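You operate a simulated robot arm through the tools that you are given. There is no shell and no other tool. Be economical: measure what you need, move in short steps, check, and stop when the job is done.

The job below is to be done with a simulated robot arm. You get a single attempt, and the scene is never put back.

Task
Square up the pile of magazines and close the blue strap round it.
Fine: push the middle and the top magazine flush with the bottom one, then press down the loop end and the hook end over it.

The check looks at the end state, three seconds after you hand in, the way a careful person would. Anything else that was tipped, shoved, dropped, spilled or broken makes it a failure.

Robot
A 7-joint arm with a two-finger parallel gripper, fixed in place. Base frame: the origin is at the foot of the arm, x ahead of it, y to its left, z up; the work surface is at about z = 755. Readings come in mm, rad, newtons and seconds.
With the tool pointing down near the work surface it reaches from about 480 to 920 mm from the base axis. Its first joint turns from -2.007 to 2.007 rad. Payload 3.91 kg.
Tool frame: the origin (TCP) lies between the finger pads and is the grasp point; the fingertips stand 30 mm ahead of it; z points along the fingers, y is the line along which they close. Largest opening 110 mm; finger width 20, thickness 10; the body of the gripper, 48 by 112 mm, starts 55 mm behind the TCP.
Orientation is that of the tool frame in the base frame, as [roll, pitch, yaw] about the fixed x, y, z axes, in that order (R = Rz(yaw) Ry(pitch) Rx(roll)). With the fingers straight down and closing along the base's y, the tool's x points along the base's -x, its y along +y and its z along -z.

Tools
- The arm moves only by the tool send_rows. Its argument "moves" is a list of rows, each a list of 7 numbers: the shift along the tool's x, y, z in mm, then the turn, a rotation vector about the tool's x, y, z in rad, then the gripper command, from -1 (shut) to 1 (fully open), values between in proportion. In form: [[x, y, z, rx, ry, rz, hand], ...]. A call has 1 to 10 rows; each row is the pose to reach, as a shift and turn from the pose commanded when the call began, along the tool's axes at that moment. Rows are played at 5 a second. More than 50 mm and 0.15 rad between two rows, or a gripper value outside its range, and nothing of the call is played. Where a pose cannot be reached the arm comes as near as it can. A force on the tool above 40 N (or 10 N above the force at the start of the call, whichever is more), or a blocked arm, ends the call early, and 0.2 s more pass. The fingers move at their own pace (about 153 mm/s each) and stop on an object; they squeeze with about 34 N. The grip force told is the motor's: it shows also when the fingers shut on nothing. Time passes only in rows, and 0.2 s behind the last, so rows that repeat a pose let the fingers close. It gives the time, the measured TCP pose, the force on the tool (base axes), the opening and the grip force at its end, in the units of the frame above (readings bear some noise).
- Cameras (640 x 400 px; columns grow to the right, rows downward): "scene" is fixed at [408.9, 649.4, 1461.3]; the picture's right is [-0.97, -0.23, 0.00], its down [-0.16, 0.70, -0.69] and it looks along [0.16, -0.67, -0.72] (base axes); focal length 318 px, centre (320, 200). "wrist" rides on the gripper at [72, 17, -103] in the tool frame; the picture's right is [-0.23, 0.97, 0.00], its down [-0.76, -0.18, -0.62] and it looks along [-0.61, -0.14, 0.78] (tool axes); focal length 222 px, centre (320, 200). There is no depth. A picture from a camera that has moved, and an enlarged one, comes with that camera's place and axes in the base frame and with its lens. The place of the scene camera against the robot may be out by one fixed shift of up to 12 mm in any direction.
- get_image(camera): a new picture of that camera. No time passes.
- raise_lower(by): slides the trunk up (or, below 0, down) by that many mm; the arm rides with it, the base frame stays. It gives what a move gives, with no picture.
- close_up(camera, box): a new picture of the part [left, top, right, bottom] of that camera's present view, enlarged. No time passes.
- close_job(): hands the job in; it is judged then, once.

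Go step by step. Nothing tells you positions but the pictures and the camera data: compare them with the known pose of the tool, close in by small moves and look again before you grip or let go. The budget is 120 turns and 76 pictures, counting those below and the enlarged ones. Unless the task says otherwise, let go and move clear before handing in, and close with one line.

The tools are called after "Request:" as name(argument=value, ...) on one line, values as JSON. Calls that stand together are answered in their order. send_rows: Moves the arm, as the interface text tells. Its arguments: {"type":"object","properties":{"moves":{"type":"array"}},"required":["moves"]} The other tools are called the same way: raise_lower (by) slides the trunk up or down; get_image (camera) takes a picture; close_up (camera, box) takes an enlarged picture of a part of a camera's view; close_job () hands the job in.

At the start:

```text
clock: 0.0
position: [511.1, 67.4, 1124.6]
tcp_rot: [3.14, 0.0, -3.141]
ft_force: [0.3, 1.0, 0.0]
gripper_width: 110.0
finger_force: 0.1
trunk travel left (down, up): [-650.0, 340.0]
```

scene: 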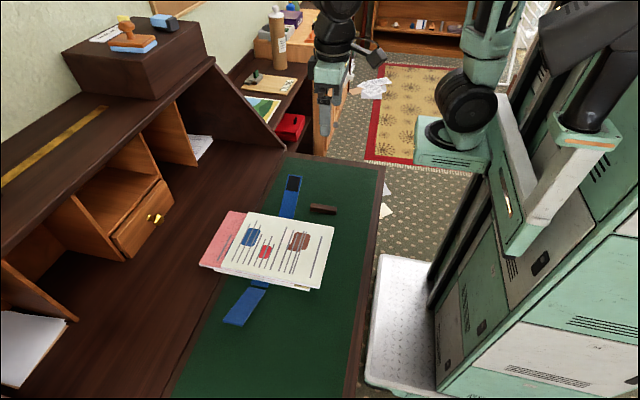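
wrist: 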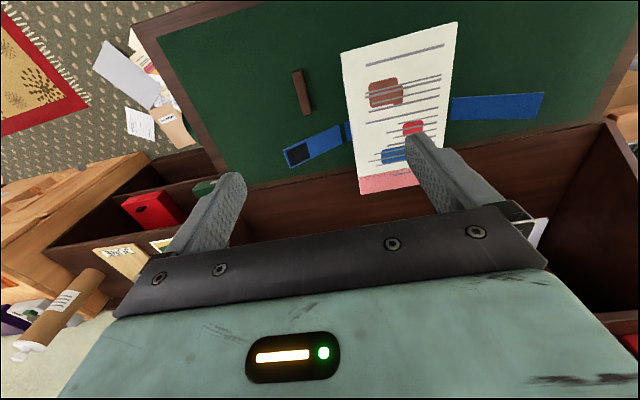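

I see a pile of magazines on the green mat with a blue strap running under it; the top ones are shifted toward the robot. I'll take enlarged views first.

Request:
close_up(camera="scene", box=[180, 160, 400, 340])

Request:
close_up(camera="wrist", box=[260, 0, 580, 200])

```text
2.22 times, centred on (290, 250) of scene
camera zoom: at [408.9, 649.4, 1461.3], right [-0.97, -0.23, 0.0], down [-0.16, 0.7, -0.69], along [0.16, -0.67, -0.72], focal length 707 px, centre (387, 89)
```

zoom: 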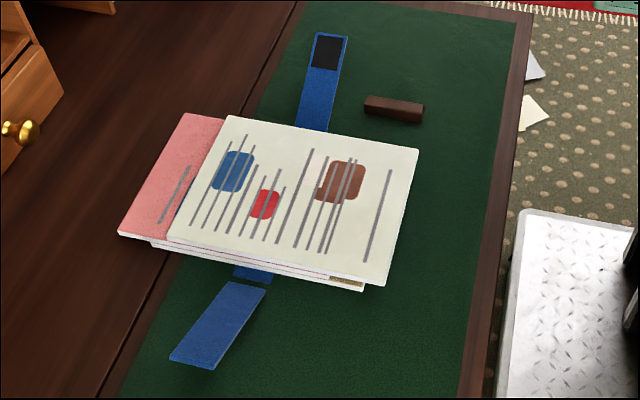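

```text
2.00 times, centred on (420, 100) of wrist
camera zoom: at [438.2, 83.7, 1227.6], right [0.23, 0.97, 0.0], down [0.76, -0.18, 0.62], along [0.61, -0.14, -0.78], focal length 444 px, centre (120, 400)
```

zoom: 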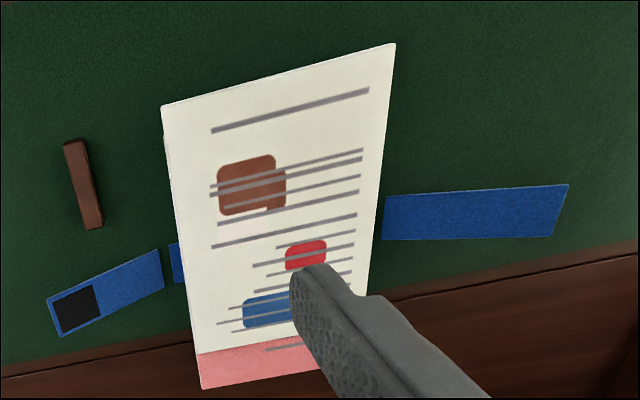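

The white magazine is shifted towards the robot, with pink and other layers below. I'll enlarge further to tell the layers and strap ends apart.

Request:
close_up(camera="scene", box=[195, 230, 335, 330])

Request:
close_up(camera="scene", box=[240, 165, 360, 245])

```text
4.00 times, centred on (265, 280) of scene
camera zoom: at [408.9, 649.4, 1461.3], right [-0.97, -0.23, 0.0], down [-0.16, 0.7, -0.69], along [0.16, -0.67, -0.72], focal length 1273 px, centre (540, -120)
```

zoom: 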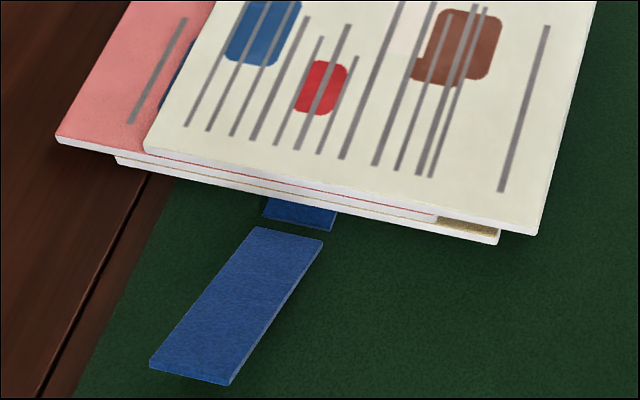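

```text
5.00 times, centred on (300, 205) of scene
camera zoom: at [408.9, 649.4, 1461.3], right [-0.97, -0.23, 0.0], down [-0.16, 0.7, -0.69], along [0.16, -0.67, -0.72], focal length 1592 px, centre (420, 175)
```

zoom: 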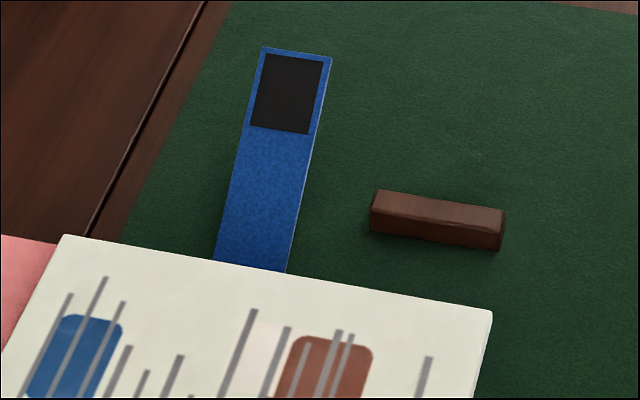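

Both strap flaps stand up at an angle (free ends about z 820, at y≈433 and y≈-29). The bottom magazine seems to sit between pink (shifted +x) and white (shifted -x), so I'll zoom on the corners to measure the offsets.

Request:
close_up(camera="scene", box=[200, 250, 248, 280])

Request:
close_up(camera="scene", box=[290, 265, 338, 295])

```text
13.33 times, centred on (224, 265) of scene
camera zoom: at [408.9, 649.4, 1461.3], right [-0.97, -0.23, 0.0], down [-0.16, 0.7, -0.69], along [0.16, -0.67, -0.72], focal length 4244 px, centre (1600, -667)
```

zoom: 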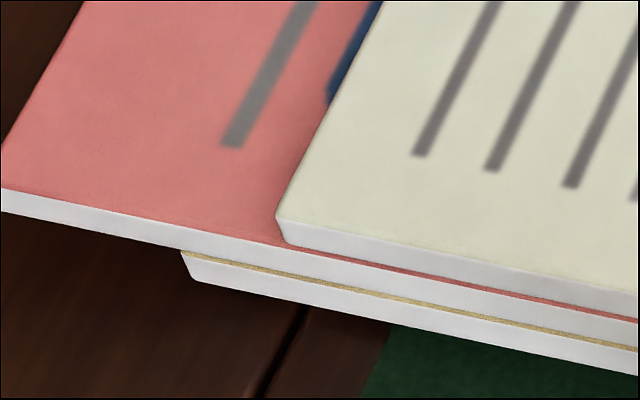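

```text
13.33 times, centred on (314, 280) of scene
camera zoom: at [408.9, 649.4, 1461.3], right [-0.97, -0.23, 0.0], down [-0.16, 0.7, -0.69], along [0.16, -0.67, -0.72], focal length 4244 px, centre (400, -867)
```

zoom: 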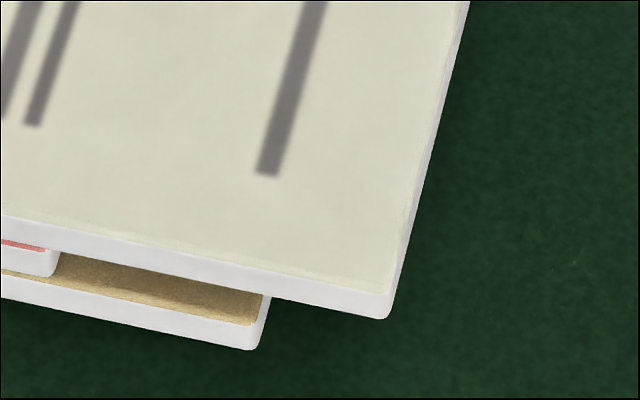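

Measured, near to far in x: bottom ≈511–759, pink ≈548–796, white ≈488–736; y ≈110–293, each about 8 mm thick. Next I go down in front of the near edge with open fingers and look.

Request:
send_rows(moves=[[20, 45, 0, 0, 0, 0, 1], [40, 90, 0, 0, 0, 0, 1], [56, 133, 20, 0, 0, 0, 1], [56, 133, 65, 0, 0, 0, 1], [56, 133, 110, 0, 0, 0, 1], [56, 133, 155, 0, 0, 0, 1], [56, 133, 200, 0, 0, 0, 1], [56, 133, 245, 0, 0, 0, 1], [56, 133, 290, 0, 0, 0, 1], [56, 133, 290, 0, 0, 0, 1]])

Request:
get_image(camera="wrist")

Request:
get_image(camera="scene")

```text
clock: 2.2
position: [457.0, 199.1, 834.3]
tcp_rot: [3.141, -0.001, -3.141]
ft_force: [0.1, 0.1, 0.5]
gripper_width: 110.2
finger_force: 0.0
trunk travel left (down, up): [-650.0, 340.0]
```

```text
67 pictures are left
camera wrist: at [383.4, 215.8, 937.0], right [0.23, 0.97, 0.0], down [0.76, -0.18, 0.62], along [0.61, -0.14, -0.78], focal length 222 px, centre (320, 200)
```

wrist: 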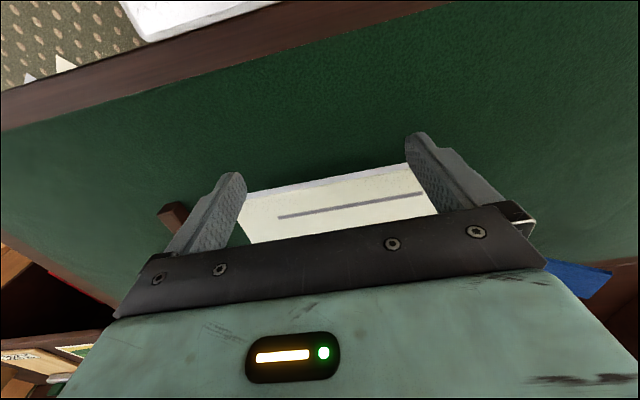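

```text
66 pictures are left
```

scene: 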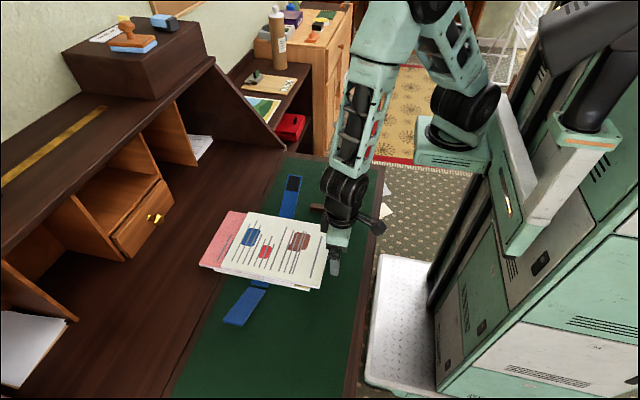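

Fingers stand clear in front of the pile, TCP at x 457. I lower so the tips are at about z 772 and check heights in the scene view.

Request:
send_rows(moves=[[0, 0, 20, 0, 0, 0, 1], [0, 0, 32, 0, 0, 0, 1], [0, 0, 32, 0, 0, 0, 1]])

Request:
close_up(camera="scene", box=[288, 240, 368, 290])

Request:
close_up(camera="wrist", box=[220, 110, 460, 260])

```text
clock: 3.0
position: [456.0, 200.0, 802.1]
tcp_rot: [-3.141, 0.0, 3.141]
ft_force: [-0.5, -0.6, -0.1]
gripper_width: 110.0
finger_force: 0.0
trunk travel left (down, up): [-650.0, 340.0]
```

```text
8.00 times, centred on (328, 265) of scene
camera zoom: at [408.9, 649.4, 1461.3], right [-0.97, -0.23, 0.0], down [-0.16, 0.7, -0.69], along [0.16, -0.67, -0.72], focal length 2547 px, centre (256, -320)
```

zoom: 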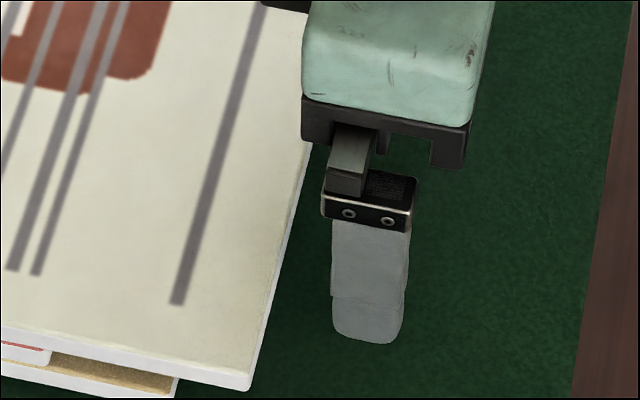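

```text
2.67 times, centred on (340, 185) of wrist
camera zoom: at [383.3, 216.4, 905.2], right [0.23, 0.97, 0.0], down [0.76, -0.18, 0.62], along [0.61, -0.14, -0.78], focal length 592 px, centre (267, 240)
```

zoom: 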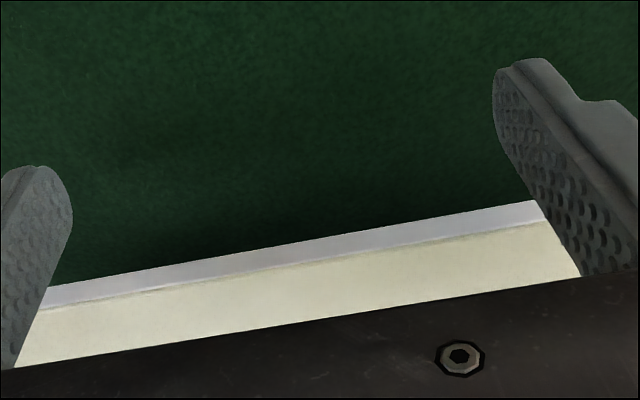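

White's edge spans about z 776–784, so tips at z≈773 clear the bottom magazine but catch white. I push white toward +x in steps.

Request:
send_rows(moves=[[-10, 0, -1, 0, 0, 0, 1], [-18, 0, -1, 0, 0, 0, 1], [-24, 0, -1, 0, 0, 0, 1], [-30, 0, -1, 0, 0, 0, 1], [-36, 0, -1, 0, 0, 0, 1], [-42, 0, -1, 0, 0, 0, 1], [-48, 0, -1, 0, 0, 0, 1]])

Request:
close_up(camera="scene", box=[195, 200, 355, 300])

```text
clock: 4.6
position: [503.4, 199.8, 803.0]
tcp_rot: [3.141, 0.0, -3.141]
ft_force: [0.3, 0.2, 0.1]
gripper_width: 109.8
finger_force: 0.1
trunk travel left (down, up): [-650.0, 340.0]
```

```text
4.00 times, centred on (275, 250) of scene
camera zoom: at [408.9, 649.4, 1461.3], right [-0.97, -0.23, 0.0], down [-0.16, 0.7, -0.69], along [0.16, -0.67, -0.72], focal length 1273 px, centre (500, 0)
```

zoom: 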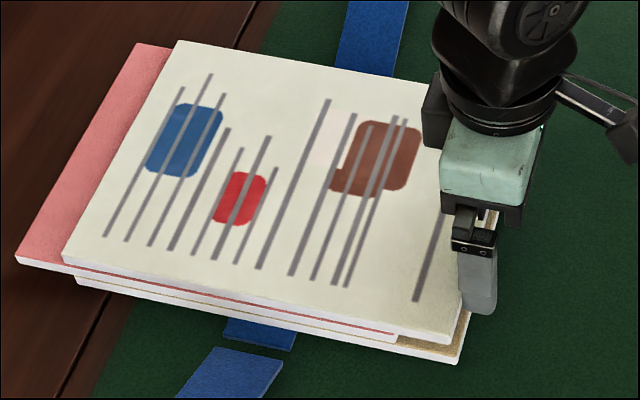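

White slid smoothly and nothing else moved. I continue until white is about flush with pink.

Request:
send_rows(moves=[[-6, 0, 0, 0, 0, 0, 1], [-12, 0, 0, 0, 0, 0, 1], [-18, 0, 0, 0, 0, 0, 1], [-24, 0, 0, 0, 0, 0, 1], [-30, 0, 0, 0, 0, 0, 1], [-35, 0, 0, 0, 0, 0, 1]])

Request:
close_up(camera="scene", box=[195, 200, 355, 300])

```text
clock: 6.0
position: [537.9, 200.2, 803.6]
tcp_rot: [3.141, -0.002, -3.141]
ft_force: [0.1, 0.8, 0.5]
gripper_width: 109.9
finger_force: 0.1
trunk travel left (down, up): [-650.0, 340.0]
```

```text
4.00 times, centred on (275, 250) of scene
camera zoom: at [408.9, 649.4, 1461.3], right [-0.97, -0.23, 0.0], down [-0.16, 0.7, -0.69], along [0.16, -0.67, -0.72], focal length 1273 px, centre (500, 0)
```

zoom: 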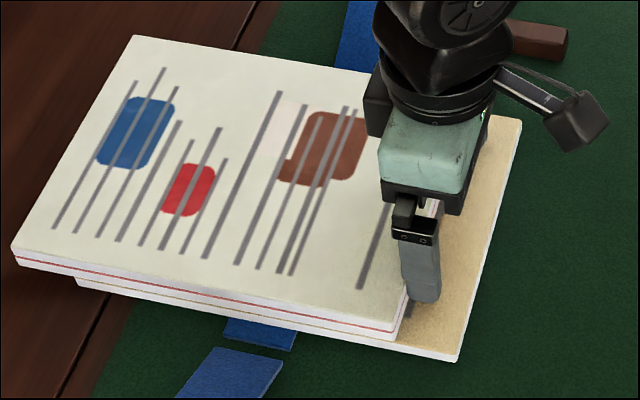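

White and pink are flush with each other, at the bottom magazine's +x side. Now I lift, cross over and look before coming down on the far side.

Request:
send_rows(moves=[[6, 0, 0, 0, 0, 0, 1], [6, 0, -45, 0, 0, 0, 1], [6, 0, -90, 0, 0, 0, 1], [-40, 0, -100, 0, 0, 0, 1], [-88, 0, -100, 0, 0, 0, 1], [-136, 0, -100, 0, 0, 0, 1], [-184, 0, -100, 0, 0, 0, 1], [-232, 0, -100, 0, 0, 0, 1], [-280, 0, -100, 0, 0, 0, 1], [-285, 0, -100, 0, 0, 0, 1]])

Request:
get_image(camera="scene")

Request:
get_image(camera="wrist")

```text
clock: 8.2
position: [822.3, 198.7, 901.7]
tcp_rot: [-3.142, -0.001, -3.141]
ft_force: [0.8, -0.2, -0.5]
gripper_width: 110.1
finger_force: 0.1
trunk travel left (down, up): [-650.0, 340.0]
```

```text
61 pictures are left
```

scene: 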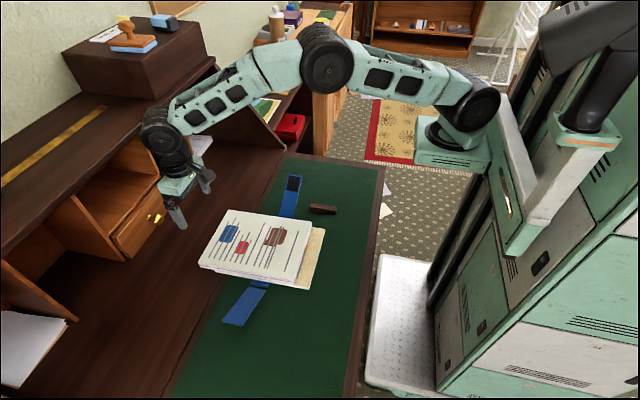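

```text
60 pictures are left
camera wrist: at [750.2, 216.3, 1006.1], right [0.23, 0.97, 0.0], down [0.76, -0.18, 0.62], along [0.61, -0.14, -0.78], focal length 222 px, centre (320, 200)
```

wrist: 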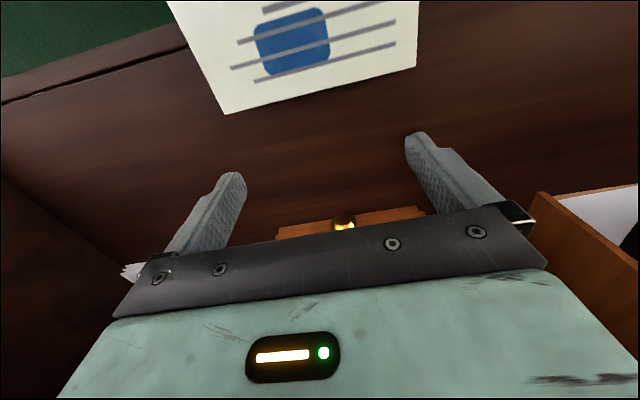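

Far edge of the pair is at x≈797; the knob and drawer are well clear. I descend beside it to tip z≈763.

Request:
send_rows(moves=[[0, 0, 45, 0, 0, 0, 1], [0, 0, 85, 0, 0, 0, 1], [0, 0, 100, 0, 0, 0, 1], [0, 0, 108, 0, 0, 0, 1], [0, 0, 108, 0, 0, 0, 1]])

Request:
close_up(camera="scene", box=[140, 190, 300, 290])

```text
clock: 9.4
position: [824.0, 200.3, 794.9]
tcp_rot: [3.139, 0.0, -3.14]
ft_force: [-0.6, -0.1, 0.1]
gripper_width: 110.0
finger_force: 0.1
trunk travel left (down, up): [-650.0, 340.0]
```

```text
4.00 times, centred on (220, 240) of scene
camera zoom: at [408.9, 649.4, 1461.3], right [-0.97, -0.23, 0.0], down [-0.16, 0.7, -0.69], along [0.16, -0.67, -0.72], focal length 1273 px, centre (720, 40)
```

zoom: 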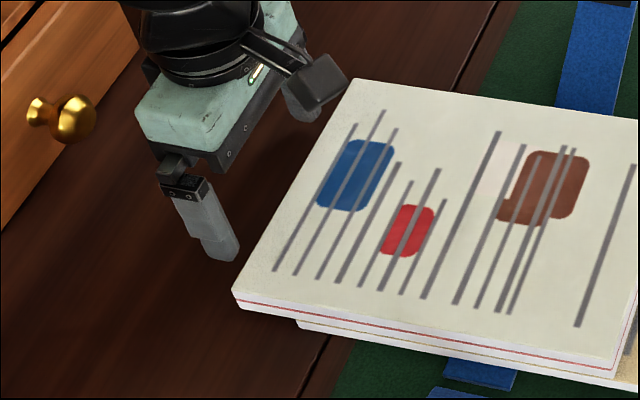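

Tips are beside the far edge at pile height. I push toward the robot, stopping a few mm short of flush to check.

Request:
send_rows(moves=[[10, 0, 0, 0, 0, 0, 1], [18, 0, 0, 0, 0, 0, 1], [24, 0, 0, 0, 0, 0, 1], [30, 0, 0, 0, 0, 0, 1], [36, 0, 0, 0, 0, 0, 1], [42, 0, 0, 0, 0, 0, 1], [48, 0, 0, 0, 0, 0, 1], [48, 0, 0, 0, 0, 0, 1]])

Request:
close_up(camera="scene", box=[195, 245, 259, 285])

Request:
close_up(camera="scene", box=[280, 262, 344, 302])

```text
clock: 11.2
position: [775.9, 199.3, 794.8]
tcp_rot: [-3.141, 0.0, -3.141]
ft_force: [-0.4, 0.2, -0.4]
gripper_width: 109.9
finger_force: 0.0
trunk travel left (down, up): [-650.0, 340.0]
```

```text
10.00 times, centred on (227, 265) of scene
camera zoom: at [408.9, 649.4, 1461.3], right [-0.97, -0.23, 0.0], down [-0.16, 0.7, -0.69], along [0.16, -0.67, -0.72], focal length 3183 px, centre (1250, -450)
```

zoom: 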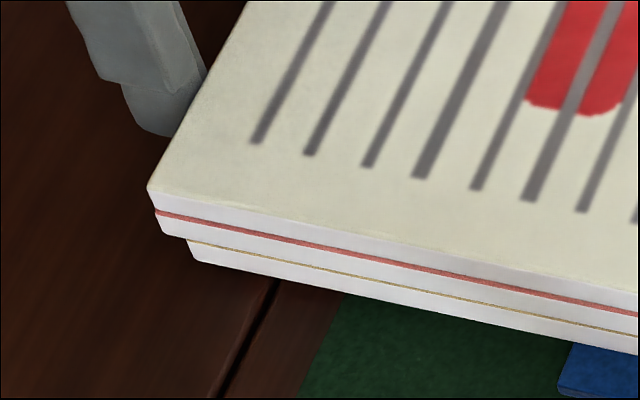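

```text
10.00 times, centred on (312, 282) of scene
camera zoom: at [408.9, 649.4, 1461.3], right [-0.97, -0.23, 0.0], down [-0.16, 0.7, -0.69], along [0.16, -0.67, -0.72], focal length 3183 px, centre (400, -620)
```

zoom: 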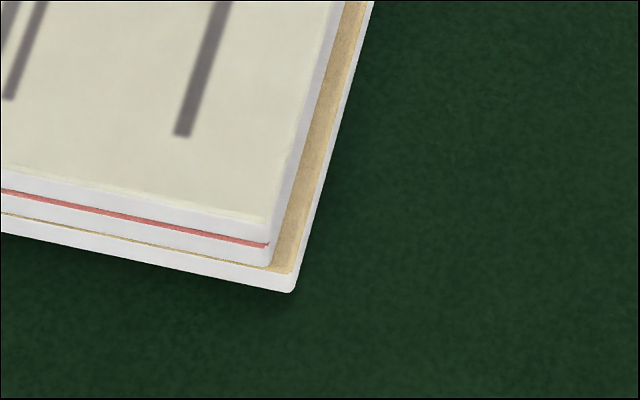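

About 6 mm remain, uniform at both ends. I push 6 mm more slowly.

Request:
send_rows(moves=[[2, 0, 0, 0, 0, 0, 1], [4, 0, 0, 0, 0, 0, 1], [5.5, 0, 0, 0, 0, 0, 1], [6.3, 0, 0, 0, 0, 0, 1], [6.3, 0, 0, 0, 0, 0, 1]])

Request:
close_up(camera="scene", box=[195, 245, 259, 285])

Request:
close_up(camera="scene", box=[280, 262, 344, 302])

```text
clock: 12.4
position: [769.9, 199.1, 795.6]
tcp_rot: [3.141, 0.001, 3.141]
ft_force: [3.4, -0.1, 0.5]
gripper_width: 109.9
finger_force: 0.1
trunk travel left (down, up): [-650.0, 340.0]
```

```text
10.00 times, centred on (227, 265) of scene
camera zoom: at [408.9, 649.4, 1461.3], right [-0.97, -0.23, 0.0], down [-0.16, 0.7, -0.69], along [0.16, -0.67, -0.72], focal length 3183 px, centre (1250, -450)
```

zoom: 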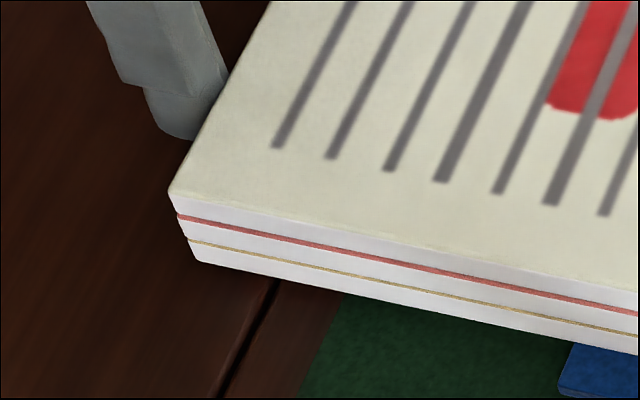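

```text
10.00 times, centred on (312, 282) of scene
camera zoom: at [408.9, 649.4, 1461.3], right [-0.97, -0.23, 0.0], down [-0.16, 0.7, -0.69], along [0.16, -0.67, -0.72], focal length 3183 px, centre (400, -620)
```

zoom: 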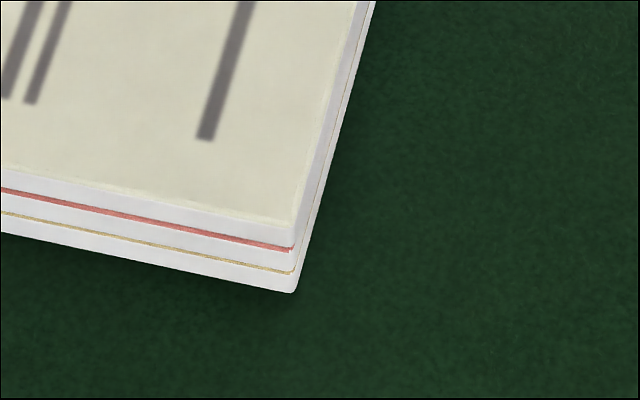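

All three are flush (a 3.4 N contact with the bottom magazine confirms it). I back off, lift, and look closely at the strap flaps.

Request:
send_rows(moves=[[-12, 0, 0, 0, 0, 0, 1], [-14, 0, -45, 0, 0, 0, 1], [-14, 0, -90, 0, 0, 0, 0], [-14, 0, -135, 0, 0, 0, -1], [10, 40, -150, 0, 0, 0, -1], [35, 80, -150, 0, 0, 0, -1], [60, 120, -150, 0, 0, 0, -1], [85, 160, -150, 0, 0, 0, -1], [100, 200, -150, 0, 0, 0, -1], [115, 240, -150, 0, 0, 0, -1]])

Request:
close_up(camera="scene", box=[215, 270, 295, 330])

Request:
get_image(camera="wrist")

```text
clock: 14.6
position: [654.0, 441.0, 943.9]
tcp_rot: [3.141, 0.001, 3.14]
ft_force: [0.0, -0.2, 1.4]
gripper_width: 0.2
finger_force: 33.9
trunk travel left (down, up): [-650.0, 340.0]
```

```text
6.67 times, centred on (255, 300) of scene
camera zoom: at [408.9, 649.4, 1461.3], right [-0.97, -0.23, 0.0], down [-0.16, 0.7, -0.69], along [0.16, -0.67, -0.72], focal length 2122 px, centre (753, -467)
```

zoom: 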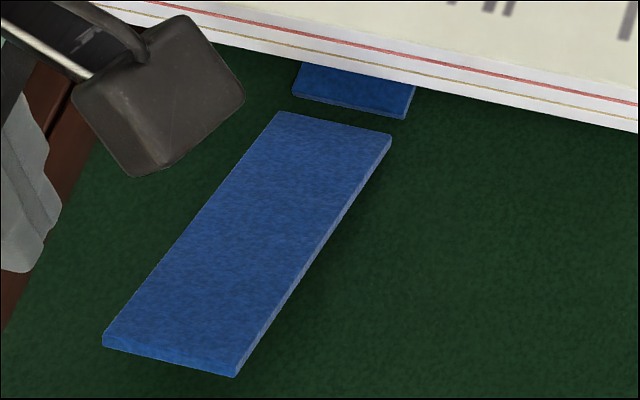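

```text
53 pictures are left
camera wrist: at [581.1, 457.4, 1047.6], right [0.23, 0.97, 0.0], down [0.76, -0.18, 0.62], along [0.61, -0.14, -0.78], focal length 222 px, centre (320, 200)
```

wrist: 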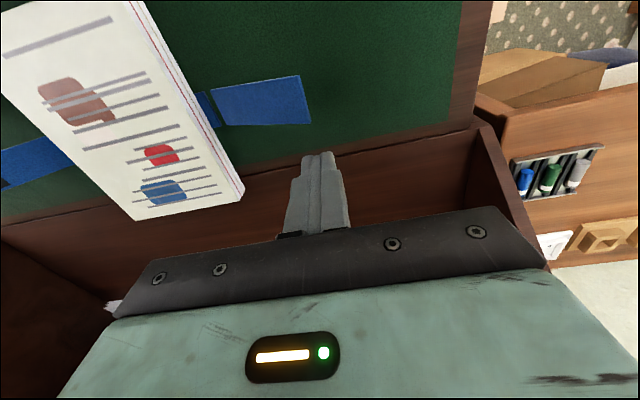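

The flap floats a little apart from the base strip; I zoom the wrist view to triangulate both ends of it.

Request:
close_up(camera="wrist", box=[180, 60, 340, 160])

```text
4.00 times, centred on (260, 110) of wrist
camera zoom: at [581.1, 457.4, 1047.6], right [0.23, 0.97, 0.0], down [0.76, -0.18, 0.62], along [0.61, -0.14, -0.78], focal length 888 px, centre (560, 560)
```

zoom: 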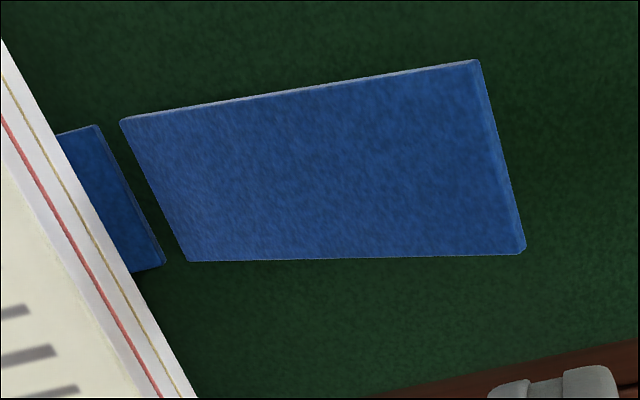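

The loop flap is hinged at about y 316, z 758, and its free end is at y≈432, z≈822, x 614–662. I go outside it with closed fingers and descend.

Request:
send_rows(moves=[[8, 35, 0, 0, 0, 0, -1], [15, 70, 0, 0, 0, 0, -1], [15, 70, 45, 0, 0, 0, -1], [15, 70, 85, 0, 0, 0, -1], [15, 70, 119, 0, 0, 0, -1], [15, 70, 119, 0, 0, 0, -1]])

Request:
close_up(camera="scene", box=[160, 230, 352, 350])

Request:
get_image(camera="wrist")

```text
clock: 16.0
position: [620.3, 481.8, 835.7]
tcp_rot: [3.141, -0.001, 3.141]
ft_force: [0.0, -0.1, 0.1]
gripper_width: 0.0
finger_force: 34.4
out of reach, approached as far as the arm can: row 1, 2, 3, 4, 5, 6
trunk travel left (down, up): [-650.0, 340.0]
```

```text
3.33 times, centred on (256, 290) of scene
camera zoom: at [408.9, 649.4, 1461.3], right [-0.97, -0.23, 0.0], down [-0.16, 0.7, -0.69], along [0.16, -0.67, -0.72], focal length 1061 px, centre (533, -100)
```

zoom: 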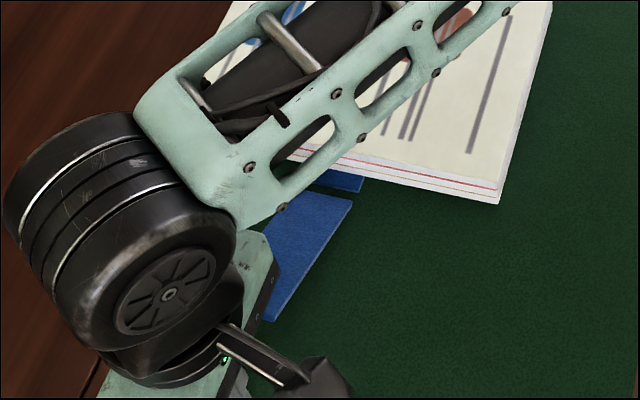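

```text
50 pictures are left
camera wrist: at [547.0, 499.5, 939.0], right [0.23, 0.97, 0.0], down [0.76, -0.18, 0.62], along [0.61, -0.14, -0.78], focal length 222 px, centre (320, 200)
```

wrist: 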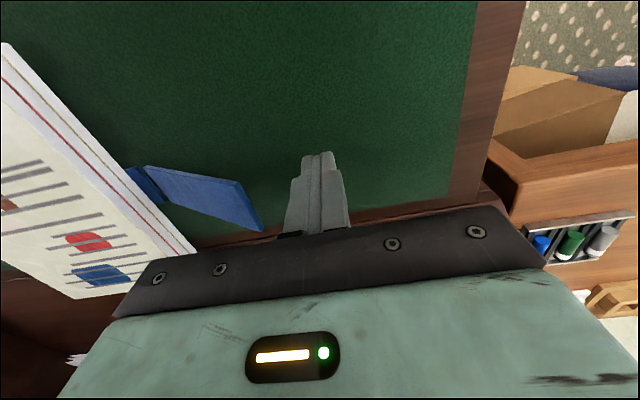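

The target was slightly out of reach; the arm stopped at (620, 482, 836), still outside the flap. I make a small step in to see where the commanded pose stands.

Request:
send_rows(moves=[[0, -15, 0, 0, 0, 0, -1], [0, -30, 0, 0, 0, 0, -1], [0, -30, 0, 0, 0, 0, -1]])

```text
clock: 16.8
position: [619.9, 451.8, 836.6]
tcp_rot: [3.141, -0.001, -3.142]
ft_force: [-0.1, 0.4, 0.4]
gripper_width: 0.3
finger_force: 34.0
trunk travel left (down, up): [-650.0, 340.0]
```

The command follows the measured pose. Now I shift to the flap's centre x≈638 and lower a bit.

Request:
send_rows(moves=[[-10, 0, 5, 0, 0, 0, -1], [-18, 0, 14, 0, 0, 0, -1], [-18, 0, 14, 0, 0, 0, -1]])

Request:
get_image(camera="wrist")

```text
clock: 17.6
position: [636.5, 451.1, 821.4]
tcp_rot: [-3.141, 0.0, 3.14]
ft_force: [0.3, 0.4, -0.1]
gripper_width: 0.0
finger_force: 34.2
trunk travel left (down, up): [-650.0, 340.0]
```

```text
49 pictures are left
camera wrist: at [564.7, 469.1, 924.7], right [0.23, 0.97, 0.0], down [0.76, -0.18, 0.62], along [0.61, -0.14, -0.78], focal length 222 px, centre (320, 200)
```

wrist: 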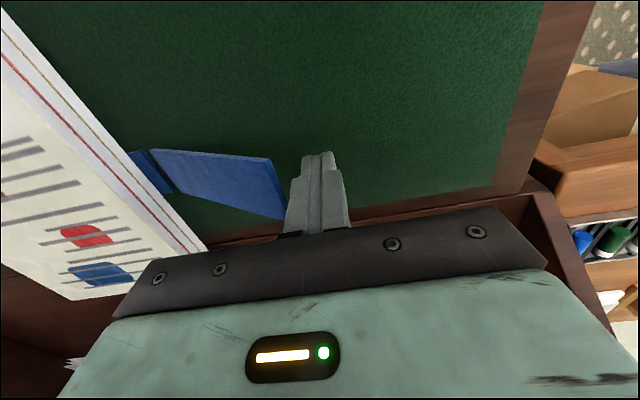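

The finger faces the middle of the flap's free end. I push inward while rising along the flap's arc, part-way first.

Request:
send_rows(moves=[[0, -9, 0, 0, 0, 0, -1], [0, -15, -4, 0, 0, 0, -1], [0, -21, -9, 0, 0, 0, -1], [0, -29, -17, 0, 0, 0, -1], [0, -36, -24, 0, 0, 0, -1], [0, -44, -30, 0, 0, 0, -1], [0, -51, -36, 0, 0, 0, -1], [0, -61, -42, 0, 0, 0, -1], [0, -71, -47, 0, 0, 0, -1]])

Request:
get_image(camera="wrist")

Request:
close_up(camera="scene", box=[160, 200, 352, 320])

```text
clock: 19.6
position: [636.6, 382.7, 871.2]
tcp_rot: [3.138, 0.001, -3.14]
ft_force: [-0.3, 13.8, 13.8]
gripper_width: 0.3
finger_force: 33.9
trunk travel left (down, up): [-650.0, 340.0]
```

```text
48 pictures are left
camera wrist: at [563.6, 399.2, 973.9], right [0.23, 0.97, 0.0], down [0.76, -0.18, 0.62], along [0.61, -0.14, -0.78], focal length 222 px, centre (320, 200)
```

wrist: 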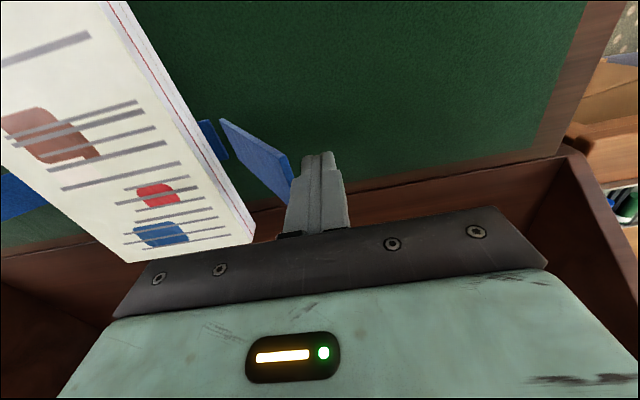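

```text
3.33 times, centred on (256, 260) of scene
camera zoom: at [408.9, 649.4, 1461.3], right [-0.97, -0.23, 0.0], down [-0.16, 0.7, -0.69], along [0.16, -0.67, -0.72], focal length 1061 px, centre (533, 0)
```

zoom: 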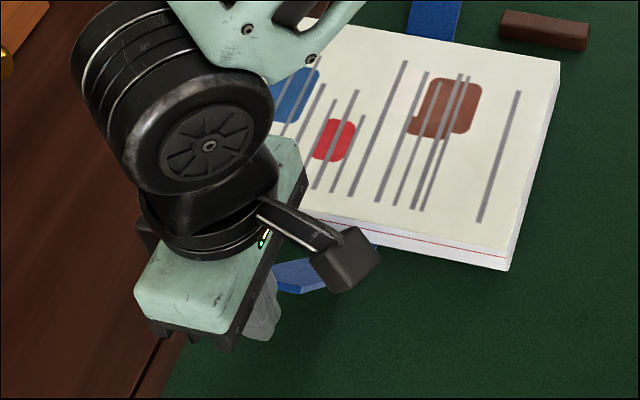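

The flap is swinging up with a springy resistance (~19 N). I continue past the vertical in smaller rows.

Request:
send_rows(moves=[[0, -10, -3, 0, 0, 0, -1], [0, -20, -6, 0, 0, 0, -1], [0, -30, -8, 0, 0, 0, -1], [0, -40, -9, 0, 0, 0, -1], [0, -50, -10, 0, 0, 0, -1], [0, -58, -10, 0, 0, 0, -1]])

Request:
get_image(camera="wrist")

Request:
close_up(camera="scene", box=[160, 200, 352, 320])

```text
clock: 20.5
position: [637.8, 354.4, 883.5]
tcp_rot: [3.125, 0.011, -3.138]
ft_force: [-0.7, 8.3, 9.8]
gripper_width: 0.0
finger_force: 33.7
trunk travel left (down, up): [-650.0, 340.0]
stopped in row 4: the force on the tool passed its limit (the readings are from after the stop); the commanded pose is now the measured one
```

```text
46 pictures are left
camera wrist: at [563.7, 369.3, 986.3], right [0.22, 0.97, 0.02], down [0.76, -0.18, 0.63], along [0.61, -0.13, -0.78], focal length 222 px, centre (320, 200)
```

wrist: 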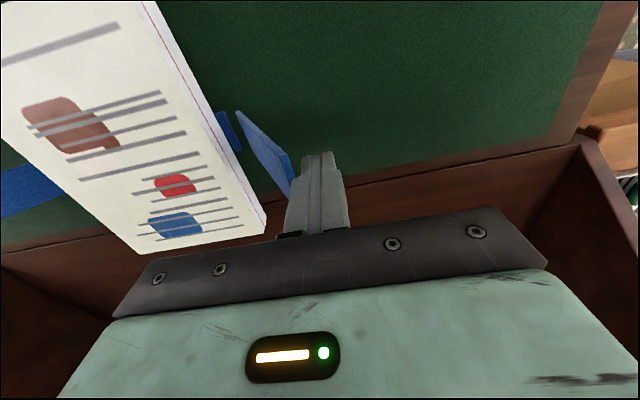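

```text
3.33 times, centred on (256, 260) of scene
camera zoom: at [408.9, 649.4, 1461.3], right [-0.97, -0.23, 0.0], down [-0.16, 0.7, -0.69], along [0.16, -0.67, -0.72], focal length 1061 px, centre (533, 0)
```

zoom: 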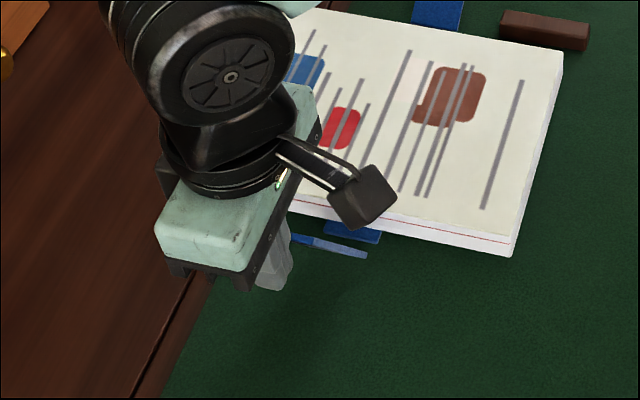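

The force limit tripped, likely from moving too fast against a stiff or damped hinge. I raise the tool slightly so contact is near the tip and continue slower.

Request:
send_rows(moves=[[0, 0, -5, 0, 0, 0, -1], [0, -3, -10, 0, 0, 0, -1], [0, -7, -12, 0, 0, 0, -1], [0, -11, -13, 0, 0, 0, -1], [0, -15, -13, 0, 0, 0, -1], [0, -19, -13, 0, 0, 0, -1], [0, -23, -13, 0, 0, 0, -1], [0, -27, -13, 0, 0, 0, -1], [0, -31, -13, 0, 0, 0, -1], [0, -35, -12, 0, 0, 0, -1]])

Request:
get_image(camera="wrist")

```text
clock: 22.7
position: [637.8, 320.9, 899.1]
tcp_rot: [3.122, 0.013, -3.137]
ft_force: [0.0, 14.3, 36.2]
gripper_width: 0.1
finger_force: 33.3
trunk travel left (down, up): [-650.0, 340.0]
```

```text
44 pictures are left
camera wrist: at [563.7, 334.6, 1000.6], right [0.22, 0.97, 0.02], down [0.75, -0.19, 0.63], along [0.62, -0.13, -0.78], focal length 222 px, centre (320, 200)
```

wrist: 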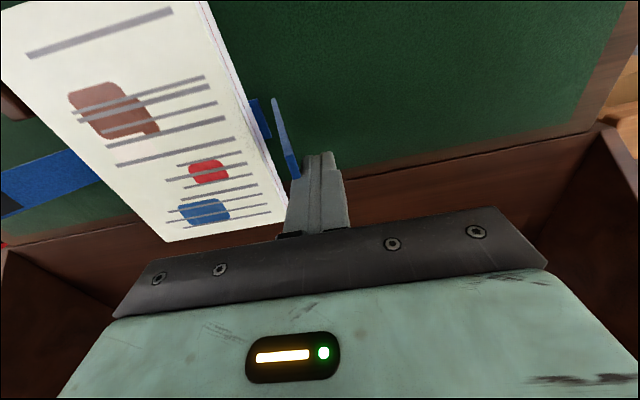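

There's a strong upward push: the flap's end is jammed under a ledge of the finger. I lift 10 mm to free it and then look.

Request:
send_rows(moves=[[0, 0, -4, 0, 0, 0, -1], [0, 0, -8, 0, 0, 0, -1], [0, 0, -10, 0, 0, 0, -1]])

Request:
close_up(camera="wrist", box=[200, 70, 400, 250])

Request:
close_up(camera="scene", box=[180, 200, 340, 300])

```text
clock: 23.5
position: [637.6, 315.2, 902.6]
tcp_rot: [3.135, 0.005, -3.141]
ft_force: [1.1, 3.6, 8.5]
gripper_width: 0.1
finger_force: 34.0
trunk travel left (down, up): [-650.0, 340.0]
```

```text
2.22 times, centred on (300, 160) of wrist
camera zoom: at [564.3, 331.4, 1004.7], right [0.23, 0.97, 0.01], down [0.76, -0.18, 0.63], along [0.61, -0.14, -0.78], focal length 494 px, centre (364, 289)
```

zoom: 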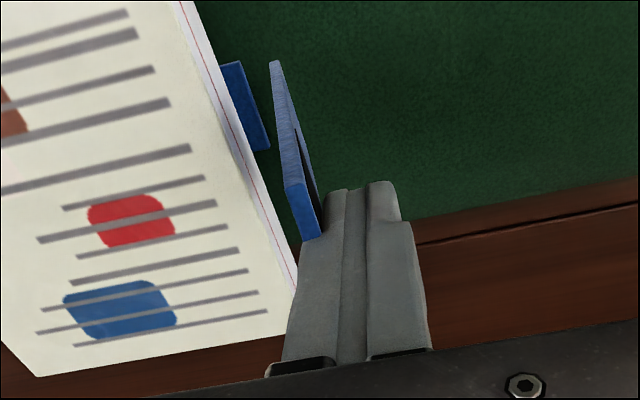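

```text
4.00 times, centred on (260, 250) of scene
camera zoom: at [408.9, 649.4, 1461.3], right [-0.97, -0.23, 0.0], down [-0.16, 0.7, -0.69], along [0.16, -0.67, -0.72], focal length 1273 px, centre (560, 0)
```

zoom: 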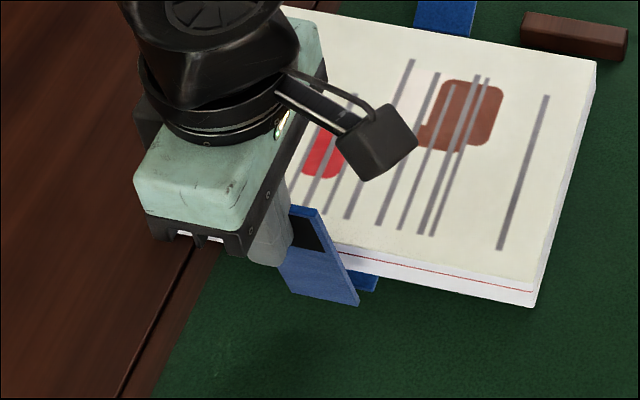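

The flap is now vertical with its black pad facing outward, as expected for the loop end. I continue pushing it over the pile, lowering a bit.

Request:
send_rows(moves=[[0, -3, 6, 0, 0, 0, -1], [0, -6, 12, 0, 0, 0, -1], [0, -10, 18, 0, 0, 0, -1], [0, -15, 20, 0, 0, 0, -1], [0, -20, 22, 0, 0, 0, -1], [0, -25, 24, 0, 0, 0, -1], [0, -30, 25, 0, 0, 0, -1], [0, -35, 26, 0, 0, 0, -1]])

Request:
close_up(camera="wrist", box=[160, 70, 400, 250])

Request:
close_up(camera="scene", box=[180, 200, 340, 300])

```text
clock: 24.1
position: [638.8, 316.9, 899.0]
tcp_rot: [3.115, 0.017, -3.136]
ft_force: [-2.1, 6.3, 18.1]
gripper_width: 0.0
finger_force: 34.2
trunk travel left (down, up): [-650.0, 340.0]
stopped in row 3: the force on the tool passed its limit (the readings are from after the stop); the commanded pose is now the measured one
```

```text
2.22 times, centred on (280, 160) of wrist
camera zoom: at [563.5, 330.6, 1001.2], right [0.22, 0.97, 0.03], down [0.75, -0.19, 0.63], along [0.62, -0.12, -0.78], focal length 494 px, centre (409, 289)
```

zoom: 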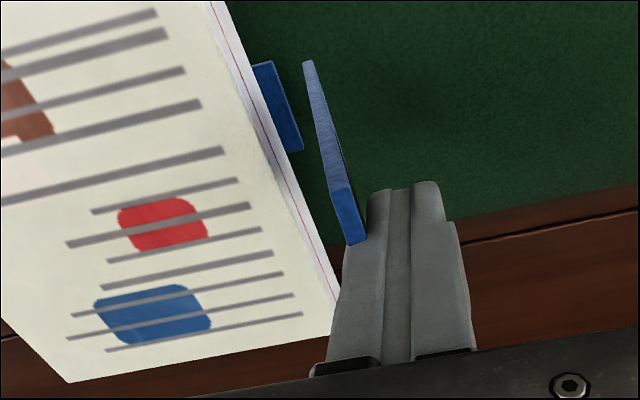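

```text
4.00 times, centred on (260, 250) of scene
camera zoom: at [408.9, 649.4, 1461.3], right [-0.97, -0.23, 0.0], down [-0.16, 0.7, -0.69], along [0.16, -0.67, -0.72], focal length 1273 px, centre (560, 0)
```

zoom: 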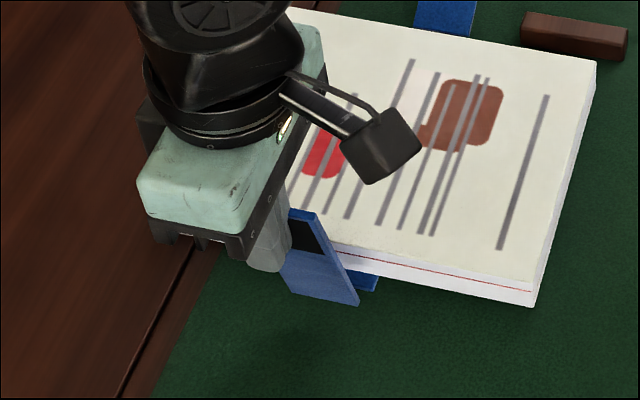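

The flap end catches under the finger's shoulder when I lower. I raise so only the last ~8 mm of the tip engages, level the tool, and push over.

Request:
send_rows(moves=[[0, 2, -5, 0.01, 0, 0, -1], [0, 2, -10, 0.02, 0, 0, -1], [0, 0, -13, 0.026, 0, 0, -1], [0, -5, -13, 0.026, 0, 0, -1], [0, -10, -12, 0.026, 0, 0, -1], [0, -15, -11, 0.026, 0, 0, -1], [0, -20, -10, 0.026, 0, 0, -1], [0, -26, -8, 0.026, 0, 0, -1], [0, -32, -6, 0.026, 0, 0, -1]])

Request:
close_up(camera="wrist", box=[160, 70, 400, 250])

Request:
close_up(camera="scene", box=[180, 200, 340, 300])

```text
clock: 26.1
position: [636.8, 282.2, 900.2]
tcp_rot: [-3.131, 0.01, -3.137]
ft_force: [-1.5, -1.1, -2.4]
gripper_width: 0.0
finger_force: 33.7
trunk travel left (down, up): [-650.0, 340.0]
```

```text
2.22 times, centred on (280, 160) of wrist
camera zoom: at [562.8, 298.4, 1001.4], right [0.22, 0.97, -0.01], down [0.76, -0.17, 0.63], along [0.61, -0.15, -0.78], focal length 494 px, centre (409, 289)
```

zoom: 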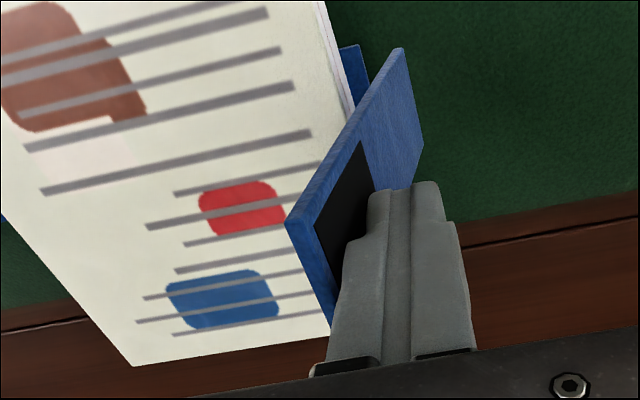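

```text
4.00 times, centred on (260, 250) of scene
camera zoom: at [408.9, 649.4, 1461.3], right [-0.97, -0.23, 0.0], down [-0.16, 0.7, -0.69], along [0.16, -0.67, -0.72], focal length 1273 px, centre (560, 0)
```

zoom: 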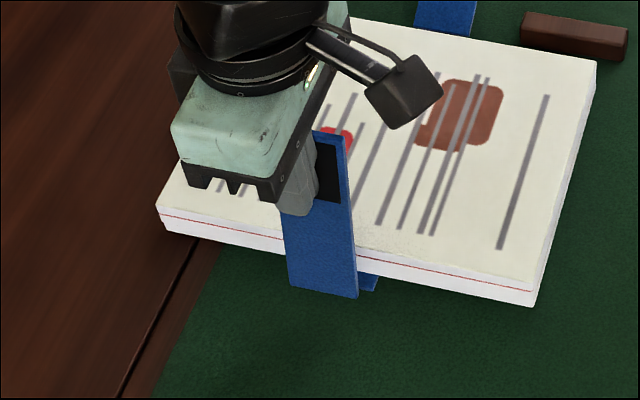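

The flap is over centre and light now. I keep pushing it down toward the pile top.

Request:
send_rows(moves=[[0, -7, 5, -0.01, 0, 0, -1], [0, -14, 12, -0.01, 0, 0, -1], [0, -21, 20, -0.01, 0, 0, -1], [0, -27, 28, -0.01, 0, 0, -1], [0, -31, 36, -0.01, 0, 0, -1], [0, -35, 44, -0.01, 0, 0, -1], [0, -38, 52, -0.01, 0, 0, -1]])

Request:
close_up(camera="wrist", box=[160, 70, 400, 250])

Request:
close_up(camera="scene", box=[180, 200, 340, 300])

```text
clock: 27.7
position: [639.1, 244.3, 848.6]
tcp_rot: [3.138, 0.012, -3.137]
ft_force: [-0.6, 0.0, -0.6]
gripper_width: 0.0
finger_force: 34.0
trunk travel left (down, up): [-650.0, 340.0]
```

```text
2.22 times, centred on (280, 160) of wrist
camera zoom: at [564.8, 260.1, 951.5], right [0.22, 0.97, 0.01], down [0.75, -0.18, 0.63], along [0.62, -0.14, -0.78], focal length 494 px, centre (409, 289)
```

zoom: 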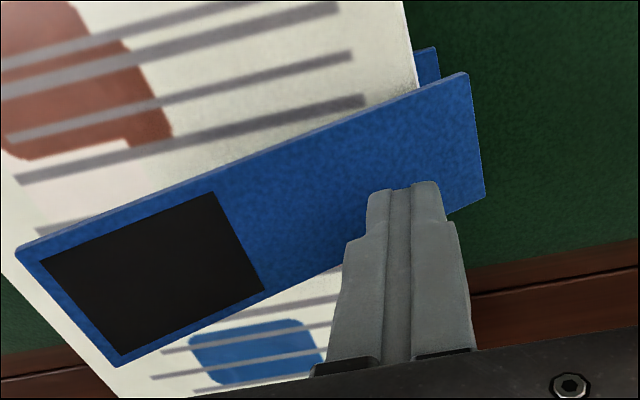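

```text
4.00 times, centred on (260, 250) of scene
camera zoom: at [408.9, 649.4, 1461.3], right [-0.97, -0.23, 0.0], down [-0.16, 0.7, -0.69], along [0.16, -0.67, -0.72], focal length 1273 px, centre (560, 0)
```

zoom: 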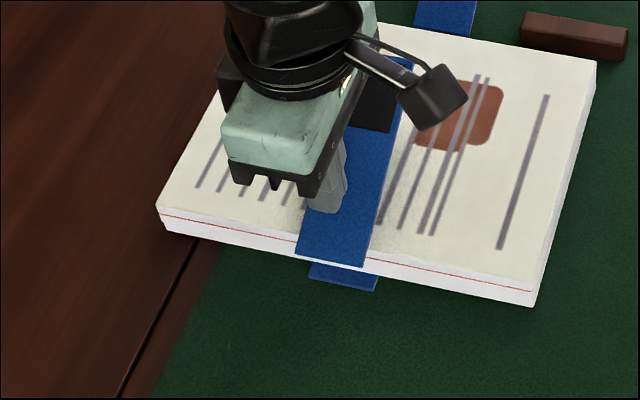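

The loop flap has swung over and lies along the pile top, pad up. I press it down where it is, gently.

Request:
send_rows(moves=[[0, -5, 8, 0, 0, 0, -1], [0, -10, 14, 0, 0, 0, -1], [0, -15, 20, 0, 0, 0, -1], [0, -20, 24, 0, 0, 0, -1], [0, -25, 27, 0, 0, 0, -1], [0, -25, 30, 0, 0, 0, -1]])

Request:
close_up(camera="wrist", box=[160, 70, 400, 250])

Request:
close_up(camera="scene", box=[180, 200, 340, 300])

```text
clock: 29.1
position: [640.1, 221.0, 823.2]
tcp_rot: [3.132, 0.017, -3.138]
ft_force: [-7.2, 6.1, 34.8]
gripper_width: 0.1
finger_force: 33.8
trunk travel left (down, up): [-650.0, 340.0]
```

```text
2.22 times, centred on (280, 160) of wrist
camera zoom: at [564.8, 237.0, 925.3], right [0.22, 0.97, 0.01], down [0.75, -0.18, 0.63], along [0.62, -0.13, -0.77], focal length 494 px, centre (409, 289)
```

zoom: 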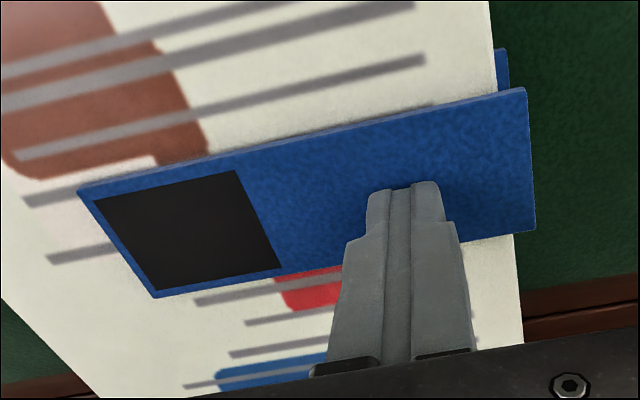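

```text
4.00 times, centred on (260, 250) of scene
camera zoom: at [408.9, 649.4, 1461.3], right [-0.97, -0.23, 0.0], down [-0.16, 0.7, -0.69], along [0.16, -0.67, -0.72], focal length 1273 px, centre (560, 0)
```

zoom: 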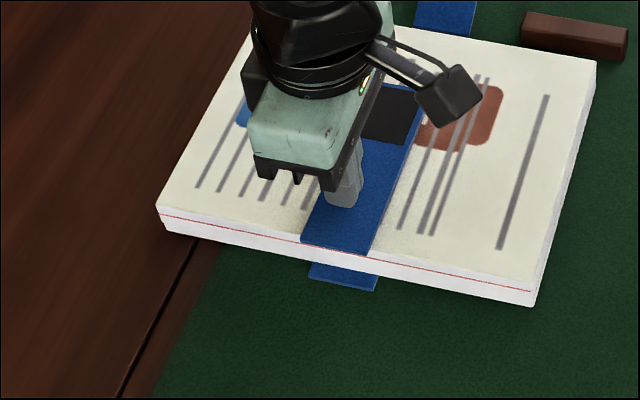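

The flap is pressed flat (35 N down). I lift straight up and check that it stays.

Request:
send_rows(moves=[[0, 0, -10, 0, 0, 0, -1], [0, 0, -50, 0, 0, 0, -1], [0, 0, -95, 0, 0, 0, -1], [0, -40, -100, 0, 0, 0, -1], [0, -80, -100, 0, 0, 0, -1], [0, -80, -100, 0, 0, 0, -1]])

Request:
get_image(camera="wrist")

Request:
close_up(camera="scene", box=[180, 160, 372, 310])

```text
clock: 30.5
position: [638.7, 138.4, 920.1]
tcp_rot: [3.139, 0.011, -3.139]
ft_force: [0.1, 0.9, 0.6]
gripper_width: 0.0
finger_force: 33.4
trunk travel left (down, up): [-650.0, 340.0]
```

```text
33 pictures are left
camera wrist: at [564.4, 154.8, 1022.0], right [0.22, 0.97, 0.01], down [0.75, -0.18, 0.63], along [0.62, -0.14, -0.78], focal length 222 px, centre (320, 200)
```

wrist: 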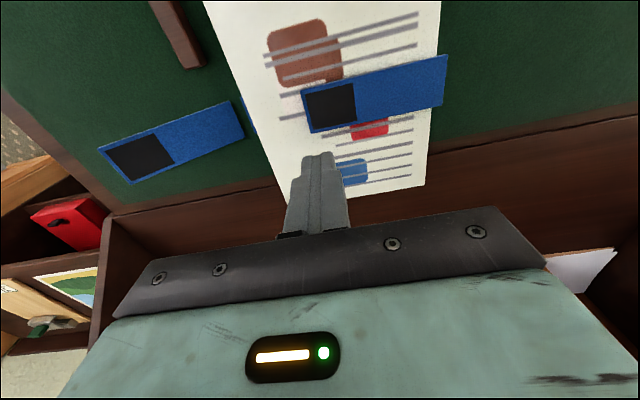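

```text
2.67 times, centred on (276, 235) of scene
camera zoom: at [408.9, 649.4, 1461.3], right [-0.97, -0.23, 0.0], down [-0.16, 0.7, -0.69], along [0.16, -0.67, -0.72], focal length 849 px, centre (437, 107)
```

zoom: 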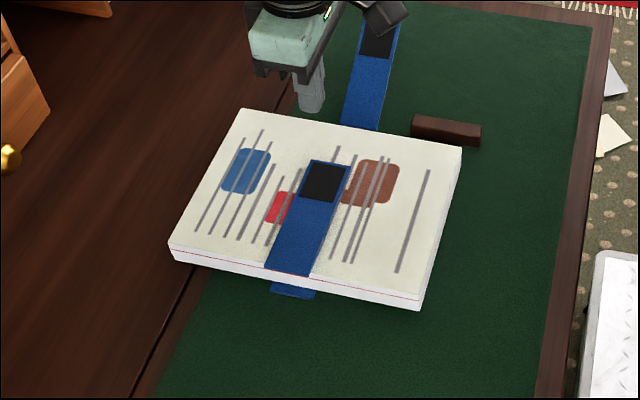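

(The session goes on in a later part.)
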